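You operate a simulated robot arm through the tools that you are given. There is no shell and no other tool. Be economical: measure what you need, move in short steps, check, and stop when the job is done.

You run a simulated robot arm. Do the job below in one go: nothing can be reset, and whatever is moved stays where it is left.

TASK
Put one of the medium bottles from the top of the side table on the white thick price card there.
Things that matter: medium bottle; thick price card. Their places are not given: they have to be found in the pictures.

It is judged by the outcome, as a careful person would: the job done as asked, and still so three seconds after it is handed in. It fails if anything else is knocked over, pushed out of place, dropped, spilled or broken.

THE ROBOT
A 7-joint arm with a two-finger parallel gripper, fixed in place. Base frame: the origin is at the foot of the arm, x ahead of it, y to its left, z up; the work surface is at about z = 0. Readings come in mm, degrees, newtons and seconds.
With the tool pointing down near the work surface it reaches from about 220 to 580 mm from the base axis. Its first joint turns from -66.0 to 66.0 degrees. Payload 2.5 kg.
The TCP is the grasp point between the finger pads, 23 mm short of the fingertips. In the tool frame z runs along the fingers and y along their closing line. Largest opening 94 mm; finger width 38, thickness 10; the body of the gripper, 54 by 96 mm, starts 39 mm behind the TCP.
Orientation is told as [roll, pitch, yaw] about the base's x, y, z axes, in that order, counted from this pose: with the fingers straight down and closing along the base's y, the tool's x points along the base's -x, its y along +y and its z along -z.

THE INTERFACE
- The arm moves only by the tool servo_tool. Its argument "plan" is a list of rows, each an object of numbers (a shift or turn left out is 0, a gripper value left out holds the last): "tx", "ty", "tz": the shift along the tool's x, y, z in units of 50 mm (1.0 is 50 mm); "rx", "ry", "rz": the turn, a rotation vector about the tool's x, y, z in units of 5 degrees (1.0 is 5 degrees); "jaw": the finger opening in mm, from 0 to 94. In form: [{"tx": .., "ty": .., "tz": .., "rx": .., "ry": .., "rz": .., "jaw": ..}, ...]. A call has 1 to 10 rows; each row shifts and turns the commanded pose from where the row before left it, along the tool's axes as they then stand. A call with a number of a shift or a turn outside -1 to 1 is refused whole. Rows are played at 5 a second. More than 50 mm and 8.6 degrees between two rows, or a gripper value outside its range, and nothing of the call is played. Where a pose cannot be reached the arm comes as near as it can. A force on the tool above 40 N (or 10 N above the force at the start of the call, whichever is more), or a blocked arm, ends the call early, and 0.2 s more pass. The fingers move at their own pace (about 108 mm/s each) and stop on an object; they squeeze with about 36 N. The grip force told is the motor's: it shows also when the fingers shut on nothing. Time passes only in rows, and 0.2 s behind the last, so rows that do not move let the fingers close. The reply holds the time, the measured pose of the TCP, the force on the tool along the base axes, the opening and the grip force, in the units named above and with some noise.
- Cameras (640 x 400 px; columns grow to the right, rows downward): "scene" is fixed at [88.6, -390.5, 546.5]; the picture's right is [0.94, -0.34, 0.00], its down [-0.19, -0.51, -0.84] and it looks along [0.29, 0.79, -0.54] (base axes); focal length 358 px, centre (320, 200). "wrist" rides on the gripper at [-39, 0, -44] in the tool frame; the picture's right is [0.00, -1.00, 0.00], its down [0.97, 0.00, -0.24] and it looks along [0.24, 0.00, 0.97] (tool axes); focal length 218 px, centre (320, 200).
- capture(camera): a new picture of that camera. No time passes.
- locate(camera, pixels): for up to 12 pixels [column, row] of the newest picture of that camera ("zoom" is the newest enlarged one), the place [x, y, z] in the base frame of the surface seen there, good to about 2 mm, but the place of the scene camera against the robot may be out by one fixed shift of up to 18 mm in any direction. No time passes.
- close_up(camera, box): a new picture of the part [left, top, right, bottom] of that camera's present view, enlarged. No time passes.
- sign_off(): hands the job in; it is judged then, once.

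Keep the steps short. Do not move on a guess: measure, check each grasp and each placing, and mend mistakes. In all there are 60 turns and 26 pictures (those below and enlarged ones count). Leave the gripper open and the arm clear of the work at the hand-in unless told otherwise, and finish with a single line.

The tools are called after "Request:" as name(argument=value, ...) on one line, values as JSON. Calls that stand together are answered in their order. servo_tool: Moves the arm, as the interface text tells. Its arguments: {"type":"object","properties":{"plan":{"type":"array","items":{"type":"object","properties":{"tx":{"type":"number"},"ty":{"type":"number"},"tz":{"type":"number"},"rx":{"type":"number"},"ry":{"type":"number"},"rz":{"type":"number"},"jaw":{"type":"number"}}}}},"required":["plan"]} The other tools are called the same way: capture (camera) takes a picture; locate (camera, pixels) gives the place of the surface under pixels of a picture; close_up (camera, box) takes an enlarged picture of a part of a camera's view; sign_off () hands the job in.

At the start:

```text
time_s: 0.0
eef_pos: [202.4, 249.3, 343.2]
ee_rot: [-0.1, 0.0, 0.0]
ft_force: [-0.3, 0.1, -0.4]
grip_width: 94.0
finger_force: 0.0
```

scene: 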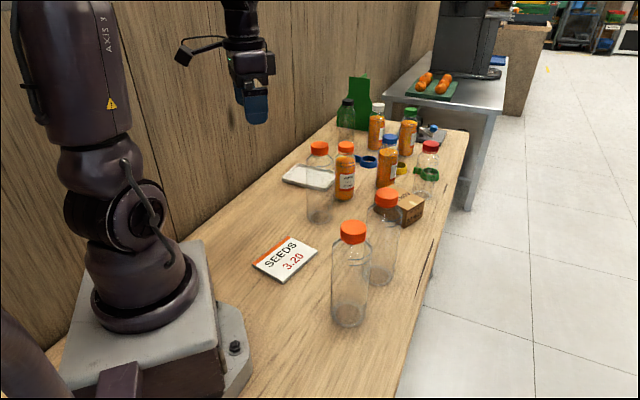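
wrist: 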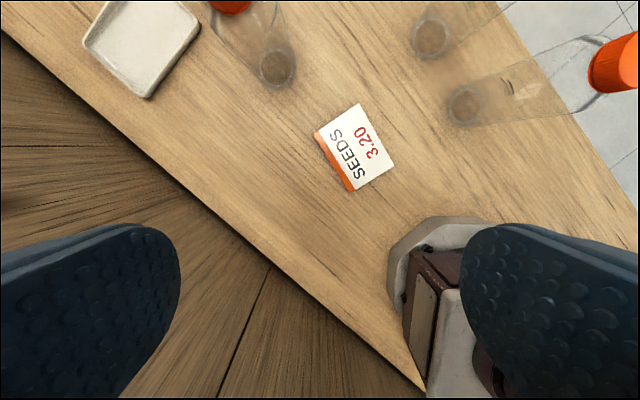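

I see the SEEDS price card near pixel (285,258) and several bottles of different sizes. I'll enlarge the bottles to compare them.

Request:
close_up(camera="scene", box=[270, 70, 470, 210])

Request:
close_up(camera="scene", box=[230, 130, 450, 340])

```text
2.86 times, centred on (370, 140) of scene
```

zoom: 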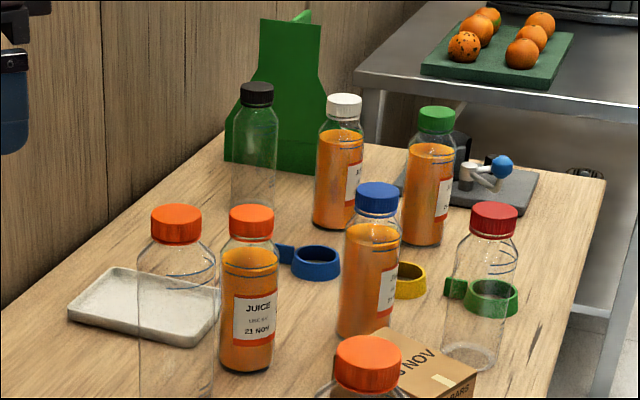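

```text
1.90 times, centred on (340, 235) of scene
```

zoom: 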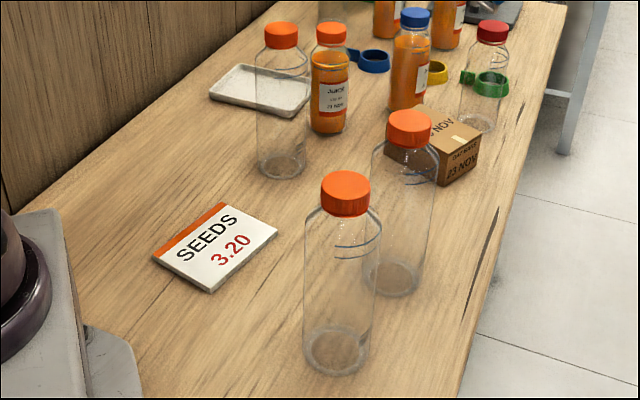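

Next I'll measure cap tops to get bottle heights, plus bases, neck widths, and the card. The pixels come from this zoom and the full scene view.

Request:
locate(camera="zoom", pixels=[[346, 178], [409, 115], [282, 27], [330, 27], [322, 190], [370, 190], [222, 204], [278, 233], [153, 258], [209, 292], [215, 250], [240, 330]])

Request:
locate(camera="scene", pixels=[[348, 100], [378.7, 104], [411, 108.5], [431, 142.4], [390, 135.5], [346, 143.5], [320, 143.5], [386, 190], [352, 224], [349, 322], [380, 281], [319, 217]])

```text
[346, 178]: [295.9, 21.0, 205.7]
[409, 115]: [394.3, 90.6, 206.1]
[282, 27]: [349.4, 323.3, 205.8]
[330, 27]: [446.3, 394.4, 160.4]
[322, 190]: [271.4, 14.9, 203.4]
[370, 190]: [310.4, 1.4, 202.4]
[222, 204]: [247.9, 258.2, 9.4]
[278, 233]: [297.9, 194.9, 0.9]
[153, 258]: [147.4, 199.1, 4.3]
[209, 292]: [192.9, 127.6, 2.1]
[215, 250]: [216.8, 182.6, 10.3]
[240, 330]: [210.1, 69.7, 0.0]
```

```text
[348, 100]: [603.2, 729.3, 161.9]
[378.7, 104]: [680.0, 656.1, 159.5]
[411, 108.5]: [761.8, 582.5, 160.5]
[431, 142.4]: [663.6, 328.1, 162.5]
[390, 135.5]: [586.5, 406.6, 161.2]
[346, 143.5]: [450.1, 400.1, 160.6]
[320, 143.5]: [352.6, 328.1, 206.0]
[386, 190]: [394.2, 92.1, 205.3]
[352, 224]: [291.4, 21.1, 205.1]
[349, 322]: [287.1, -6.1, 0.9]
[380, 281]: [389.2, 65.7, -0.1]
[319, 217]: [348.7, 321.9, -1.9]
```

There are two height classes: three clear orange-cap bottles about 205 mm tall, and the rest about 160 mm. I'll look closer at the far ones to settle which size counts as medium.

Request:
close_up(camera="scene", box=[370, 90, 470, 210])

Request:
close_up(camera="scene", box=[300, 80, 400, 215])

```text
3.33 times, centred on (420, 150) of scene
```

zoom: 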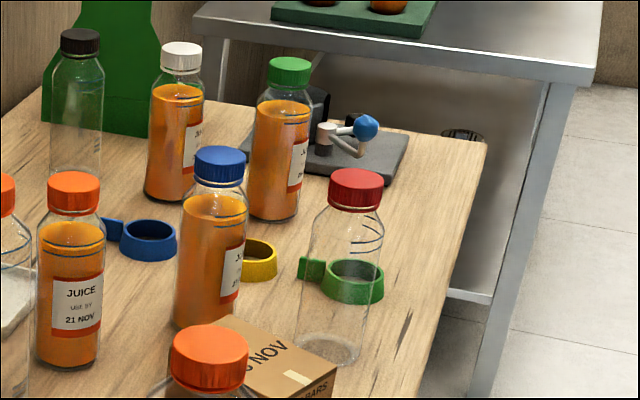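

```text
2.96 times, centred on (350, 148) of scene
```

zoom: 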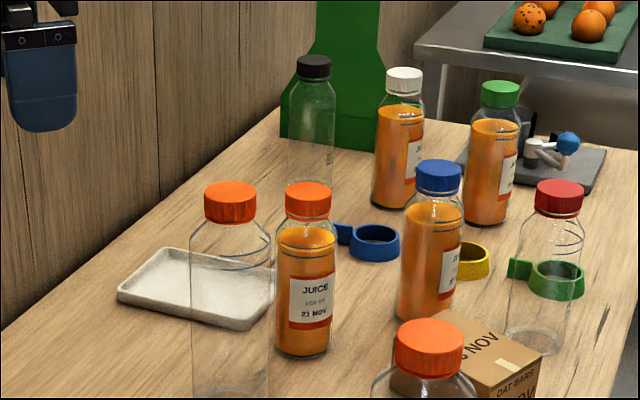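

Every bottle is either about 205 mm tall or about 160 mm. The three identical clear ones (A, B, C) are the only set within reach, so I take them as the medium bottles. I'll use the nearest one, A, at about (293, 10). First I'll measure the card with the wrist camera, which has no fixed shift: corners at (314,133), (358,104), (394,163), (351,191).

Request:
locate(camera="wrist", pixels=[[316, 134], [358, 106], [392, 162], [351, 189], [354, 147], [370, 140], [300, 180], [400, 140], [463, 105], [276, 68], [430, 37], [612, 65]])

Request:
servo_tool(plan=[{"tx": -0.3, "ty": -0.8}, {"tx": -0.3, "ty": -0.8}, {"tx": -0.3, "ty": -0.8}, {"tx": -0.3, "ty": -0.8}, {"tx": -0.3, "ty": -0.8}, {"tx": -0.3, "ty": -0.8}, {}])

Request:
capture(camera="wrist")

```text
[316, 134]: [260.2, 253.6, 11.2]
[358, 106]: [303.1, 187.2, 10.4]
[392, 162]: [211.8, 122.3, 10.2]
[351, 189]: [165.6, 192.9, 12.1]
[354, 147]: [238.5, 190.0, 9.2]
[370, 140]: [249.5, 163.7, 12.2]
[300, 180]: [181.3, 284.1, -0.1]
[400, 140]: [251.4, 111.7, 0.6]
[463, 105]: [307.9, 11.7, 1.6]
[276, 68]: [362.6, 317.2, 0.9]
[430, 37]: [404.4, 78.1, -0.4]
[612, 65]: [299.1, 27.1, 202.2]
```

```text
time_s: 1.6
eef_pos: [291.3, 6.9, 343.8]
ee_rot: [-0.1, 0.0, 0.0]
ft_force: [0.8, 0.0, -0.6]
grip_width: 93.9
finger_force: 0.1
```

```text
19 pictures are left
```

wrist: 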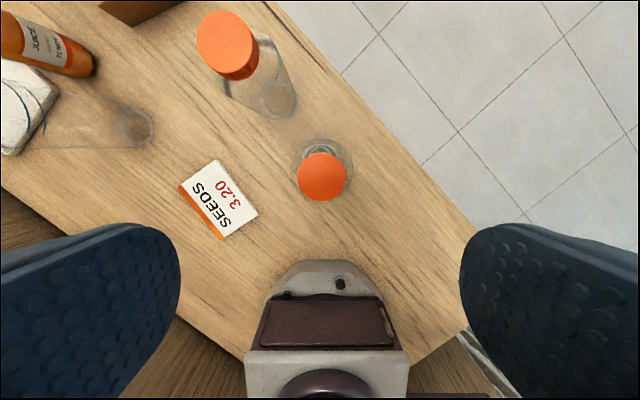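

The wrist view puts the card centre at about (235, 189), top at z≈11. Next I'll measure A's cap, centred near pixel (322,177), and its edges.

Request:
locate(camera="wrist", pixels=[[322, 177], [300, 177], [344, 177], [322, 155], [322, 199], [240, 45], [205, 45], [245, 76], [340, 150], [219, 200], [198, 300], [276, 98]])

```text
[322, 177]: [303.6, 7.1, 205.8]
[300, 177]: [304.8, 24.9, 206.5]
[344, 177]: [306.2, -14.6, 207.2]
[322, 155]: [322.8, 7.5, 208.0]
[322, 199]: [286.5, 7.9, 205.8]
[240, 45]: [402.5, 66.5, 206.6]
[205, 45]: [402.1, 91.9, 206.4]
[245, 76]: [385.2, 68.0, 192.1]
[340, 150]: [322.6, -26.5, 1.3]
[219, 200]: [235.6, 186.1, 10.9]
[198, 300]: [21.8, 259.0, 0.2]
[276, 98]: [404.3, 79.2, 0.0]
```

A's cap is centred at about (304.5, 6), top z 206, 40 mm across. I'll line up over it and descend to TCP z≈188 with the jaws open.

Request:
servo_tool(plan=[{"tx": -0.264, "ty": -0.02}, {"tz": 0.6}, {"tz": 0.6}, {"tz": 0.6}, {"tz": 0.6}, {"tz": 0.4}, {"tz": 0.316}, {}])

Request:
capture(camera="wrist")

Request:
close_up(camera="scene", box=[250, 140, 450, 340])

```text
time_s: 3.4
eef_pos: [304.5, 9.1, 187.6]
ee_rot: [0.0, -0.1, -0.1]
ft_force: [-0.4, 0.2, -0.1]
grip_width: 93.9
finger_force: 0.0
```

```text
18 pictures are left
```

wrist: 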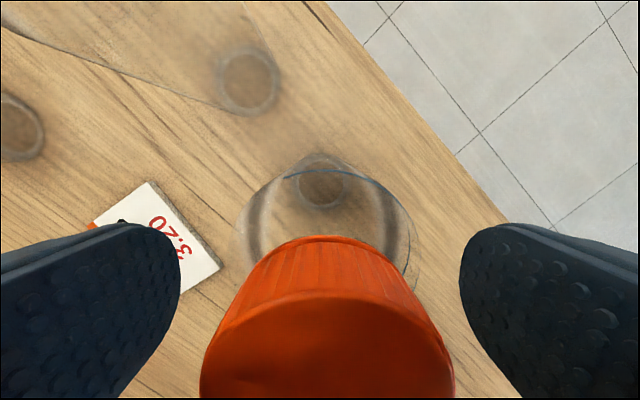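

```text
2.00 times, centred on (350, 240) of scene
```

zoom: 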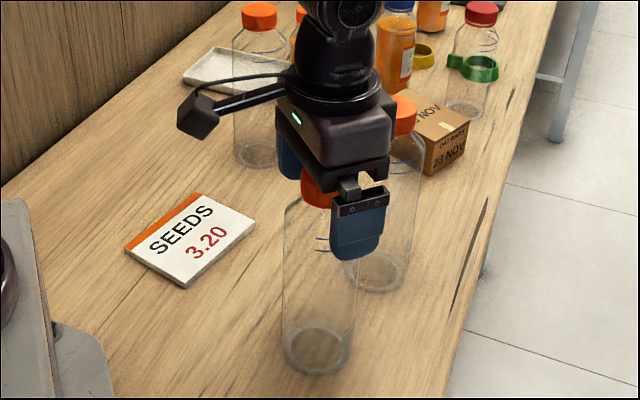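

The cap sits slightly right of centre (column ~327), about 2–3 mm toward -y. I'll correct that and close gently.

Request:
servo_tool(plan=[{"ty": -0.05}, {"jaw": 60}, {"jaw": 46}, {"jaw": 36}, {"jaw": 30}, {}, {}])

Request:
capture(camera="wrist")

```text
time_s: 4.8
eef_pos: [307.5, 5.6, 190.4]
ee_rot: [0.0, -0.5, 0.1]
ft_force: [-3.8, 1.4, 29.4]
grip_width: 55.9
finger_force: 36.0
stopped in row 7: the force on the tool passed its limit (the readings are from after the stop); the commanded pose is now the measured one
```

```text
16 pictures are left
```

wrist: 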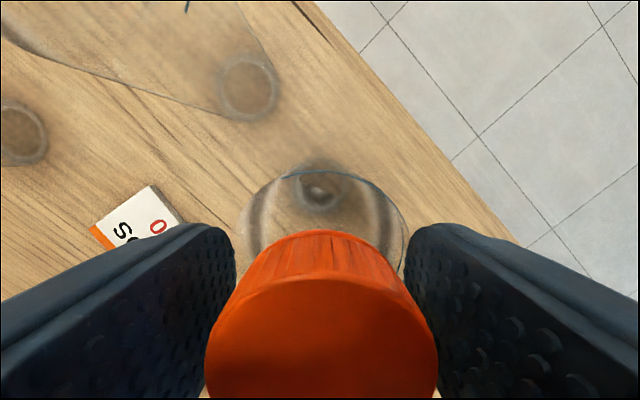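

The fingers closed to 56 mm on the sloping shoulder, not the cap, and were pushed up. I'll open, rise so the tips are just at the cap (TCP z≈203), and check.

Request:
servo_tool(plan=[{"jaw": 75}, {"jaw": 94}, {"tz": -0.26}, {}])

Request:
capture(camera="wrist")

```text
time_s: 5.8
eef_pos: [306.1, 5.0, 200.9]
ee_rot: [0.0, -0.3, 0.0]
ft_force: [0.3, 0.4, -0.4]
grip_width: 94.1
finger_force: 0.1
```

```text
15 pictures are left
```

wrist: 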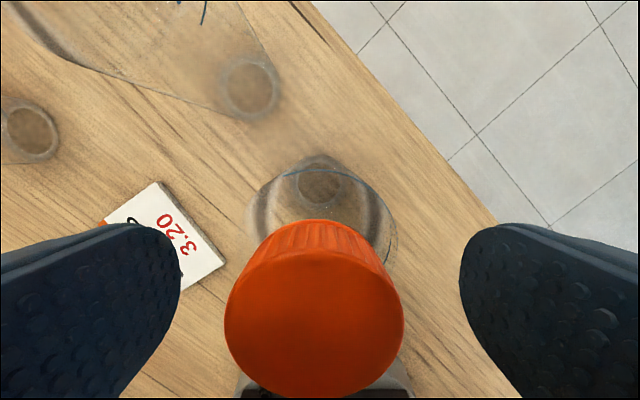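

The bottle still stands. I'll measure the cap again.

Request:
locate(camera="wrist", pixels=[[314, 315], [228, 315], [401, 315], [314, 258], [314, 385], [315, 222], [315, 247]])

```text
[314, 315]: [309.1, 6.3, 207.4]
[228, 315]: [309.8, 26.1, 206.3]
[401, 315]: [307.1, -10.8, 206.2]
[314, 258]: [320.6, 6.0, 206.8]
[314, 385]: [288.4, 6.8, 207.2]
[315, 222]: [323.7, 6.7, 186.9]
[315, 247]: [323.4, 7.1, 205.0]
```

The cap runs from z≈186 to 206, centred at (305, 7). I'll rise to about z 204, nudge to centre, and close.

Request:
servo_tool(plan=[{"tx": 0.02, "ty": 0.04, "tz": -0.06}, {"jaw": 60}, {"jaw": 46}, {"jaw": 36}, {"jaw": 34}, {}, {}])

```text
time_s: 7.4
eef_pos: [304.6, 8.4, 204.5]
ee_rot: [0.0, -0.3, -0.1]
ft_force: [-0.8, -0.2, 0.1]
grip_width: 38.8
finger_force: 35.9
```

The jaws hold the cap at 38.8 mm with no push. I'll lift 20 mm and check.

Request:
servo_tool(plan=[{"tz": -0.2}, {"tz": -0.2}, {}])

Request:
close_up(camera="scene", box=[250, 140, 450, 340])

Request:
capture(camera="wrist")

```text
time_s: 8.2
eef_pos: [305.8, 7.4, 224.8]
ee_rot: [0.0, -0.3, 0.0]
ft_force: [-0.7, 0.8, -0.1]
grip_width: 39.2
finger_force: 35.9
```

```text
2.00 times, centred on (350, 240) of scene
```

zoom: 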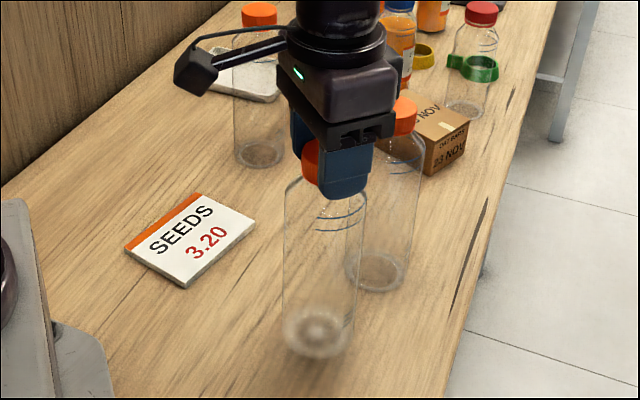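

```text
13 pictures are left
```

wrist: 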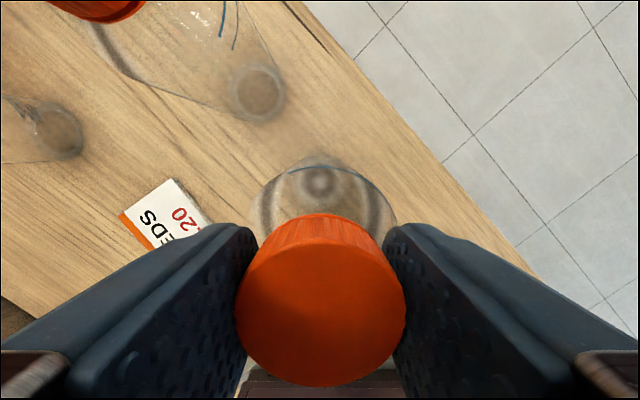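

The bottle is lifted cleanly. I'll rise another 20 mm, then carry it to above the card centre (235, 189).

Request:
servo_tool(plan=[{"tz": -0.4}, {"tx": 0.2, "ty": 0.52}, {"tx": 0.2, "ty": 0.52}, {"tx": 0.2, "ty": 0.52}, {"tx": 0.2, "ty": 0.52}, {"tx": 0.2, "ty": 0.52}, {"tx": 0.2, "ty": 0.52}, {"tx": 0.2, "ty": 0.52}, {}])

Request:
close_up(camera="scene", box=[190, 140, 390, 340])

Request:
capture(camera="wrist")

```text
time_s: 10.2
eef_pos: [234.2, 189.7, 243.8]
ee_rot: [-0.1, -0.3, 0.0]
ft_force: [-0.2, -0.2, 0.7]
grip_width: 39.0
finger_force: 35.8
```

```text
2.00 times, centred on (290, 240) of scene
```

zoom: 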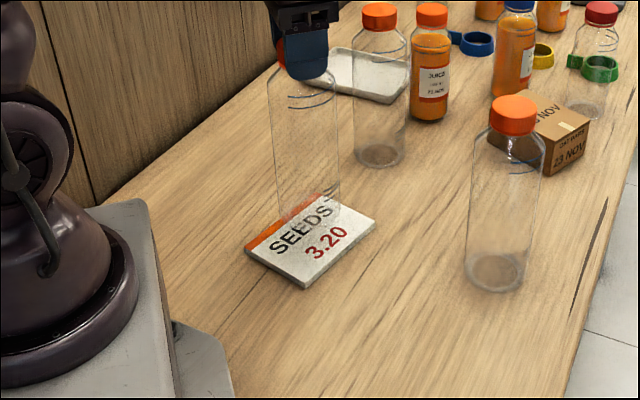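

```text
11 pictures are left
```

wrist: 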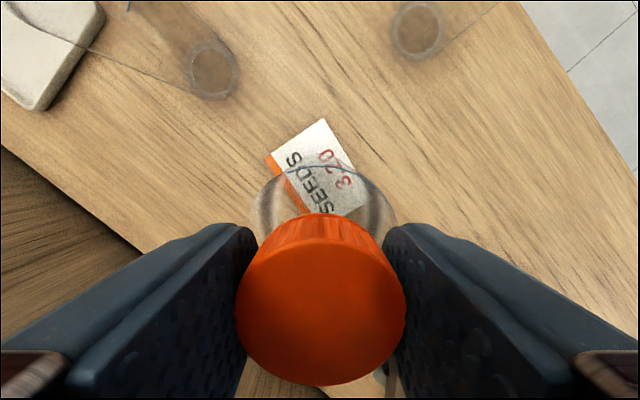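

The bottle hovers over the card. I'll recheck the visible card corners from here before lowering.

Request:
locate(camera="wrist", pixels=[[269, 156], [326, 121], [353, 160], [250, 180]])

Request:
locate(camera="zoom", pixels=[[247, 250], [375, 219], [305, 284], [310, 250], [498, 290], [515, 100], [300, 205]])

```text
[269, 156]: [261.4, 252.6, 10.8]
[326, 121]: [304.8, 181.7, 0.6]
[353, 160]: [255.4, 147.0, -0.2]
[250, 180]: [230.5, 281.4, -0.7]
```

```text
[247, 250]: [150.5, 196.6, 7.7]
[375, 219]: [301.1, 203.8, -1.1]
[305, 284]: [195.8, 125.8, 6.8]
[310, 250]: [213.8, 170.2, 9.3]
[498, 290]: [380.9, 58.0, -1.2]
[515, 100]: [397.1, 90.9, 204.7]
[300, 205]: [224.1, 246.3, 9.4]
```

The card centre is confirmed. I'll lower to just above contact (expected at TCP z≈215.5).

Request:
servo_tool(plan=[{"tz": 0.25}, {"tz": 0.25}, {"tz": 0.04}, {}])

Request:
close_up(camera="scene", box=[220, 200, 340, 300])

```text
time_s: 11.2
eef_pos: [235.1, 189.4, 217.6]
ee_rot: [-0.1, -0.4, 0.1]
ft_force: [-0.2, 0.1, -1.0]
grip_width: 39.0
finger_force: 36.6
```

```text
4.00 times, centred on (280, 250) of scene
```

zoom: 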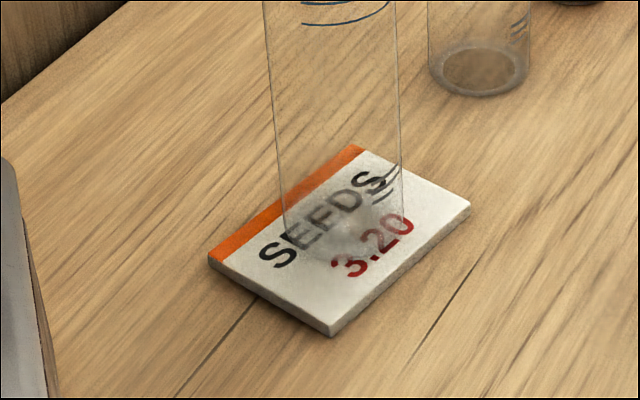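

The base is nicely centred and just above the card. I'll go down 1 mm at a time and read the force.

Request:
servo_tool(plan=[{"tz": 0.02}, {"tz": 0.02}, {}])

```text
time_s: 12.0
eef_pos: [235.6, 189.2, 216.6]
ee_rot: [0.1, -0.3, -0.1]
ft_force: [-0.1, 0.2, -0.2]
grip_width: 39.3
finger_force: 35.7
```

Request:
servo_tool(plan=[{"tz": 0.02}, {"tz": 0.02}, {}])

```text
time_s: 12.8
eef_pos: [236.7, 190.8, 214.3]
ee_rot: [0.0, -0.4, 0.0]
ft_force: [-2.0, -2.5, 16.1]
grip_width: 39.1
finger_force: 36.4
```

That's contact, at 16 N upward. I'll ease off about 1 mm and open slowly.

Request:
servo_tool(plan=[{"tz": -0.02}, {}])

```text
time_s: 13.4
eef_pos: [233.9, 188.8, 215.3]
ee_rot: [0.0, -0.1, 0.1]
ft_force: [0.3, 1.1, -1.1]
grip_width: 38.9
finger_force: 35.9
```

The force is near zero with the bottle resting on the card. I'm opening the jaws.

Request:
servo_tool(plan=[{"jaw": 44}, {"jaw": 60}, {"jaw": 80}, {"jaw": 94}, {}])

Request:
capture(camera="wrist")

```text
time_s: 14.6
eef_pos: [234.9, 188.8, 214.9]
ee_rot: [0.0, -0.3, 0.0]
ft_force: [0.9, -0.1, 0.1]
grip_width: 93.8
finger_force: 0.1
```

```text
9 pictures are left
```

wrist: 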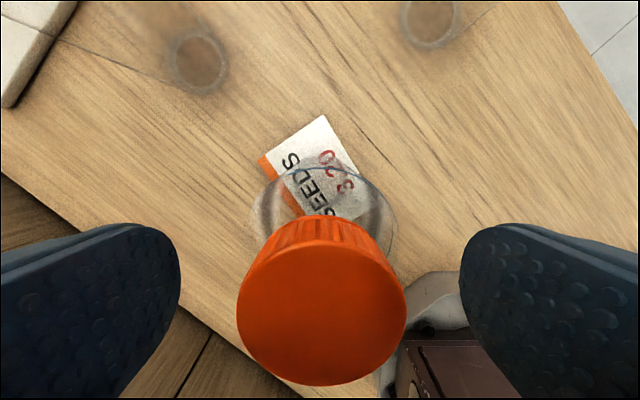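

The bottle stands free between the open fingers. I'll rise straight up clear of it and check.

Request:
servo_tool(plan=[{"tz": -0.4}, {"tz": -0.6}, {"tz": -0.8}, {"tz": -0.8}, {}])

Request:
capture(camera="scene")

Request:
close_up(camera="scene", box=[210, 140, 360, 300])

```text
time_s: 15.8
eef_pos: [234.5, 189.9, 345.4]
ee_rot: [0.0, -0.2, 0.0]
ft_force: [-0.5, 0.2, -0.5]
grip_width: 93.7
finger_force: 0.0
```

```text
8 pictures are left
```

scene: 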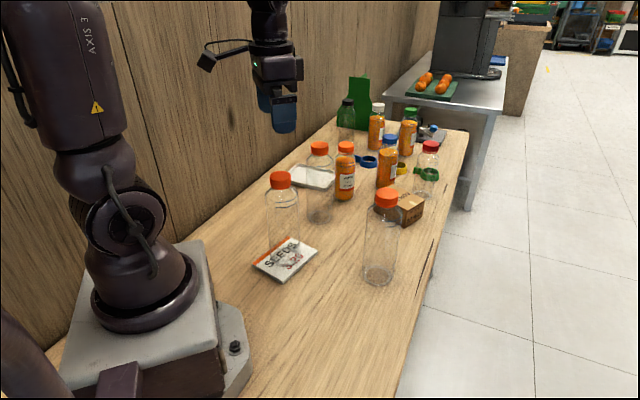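

```text
2.50 times, centred on (285, 220) of scene
```

zoom: 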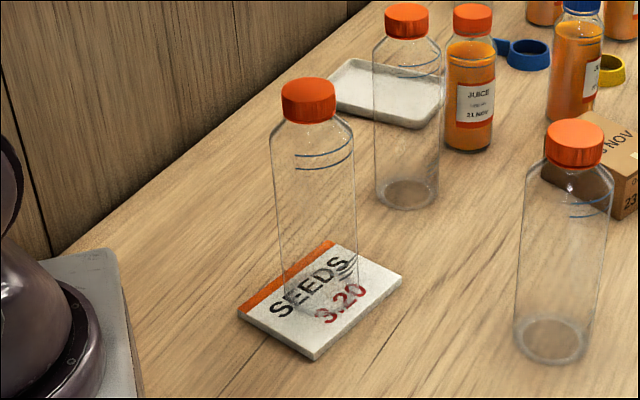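

The bottle stands upright, fully on the card. Nothing else has moved, the gripper is open and the arm is clear, so I'm handing in.

Request:
sign_off()

```text
The job is handed in.
```

One clear orange-cap bottle now stands upright on the SEEDS price card and nothing else was moved; I took the three 205 mm bottles as the medium ones because they were the only matching set in reach.
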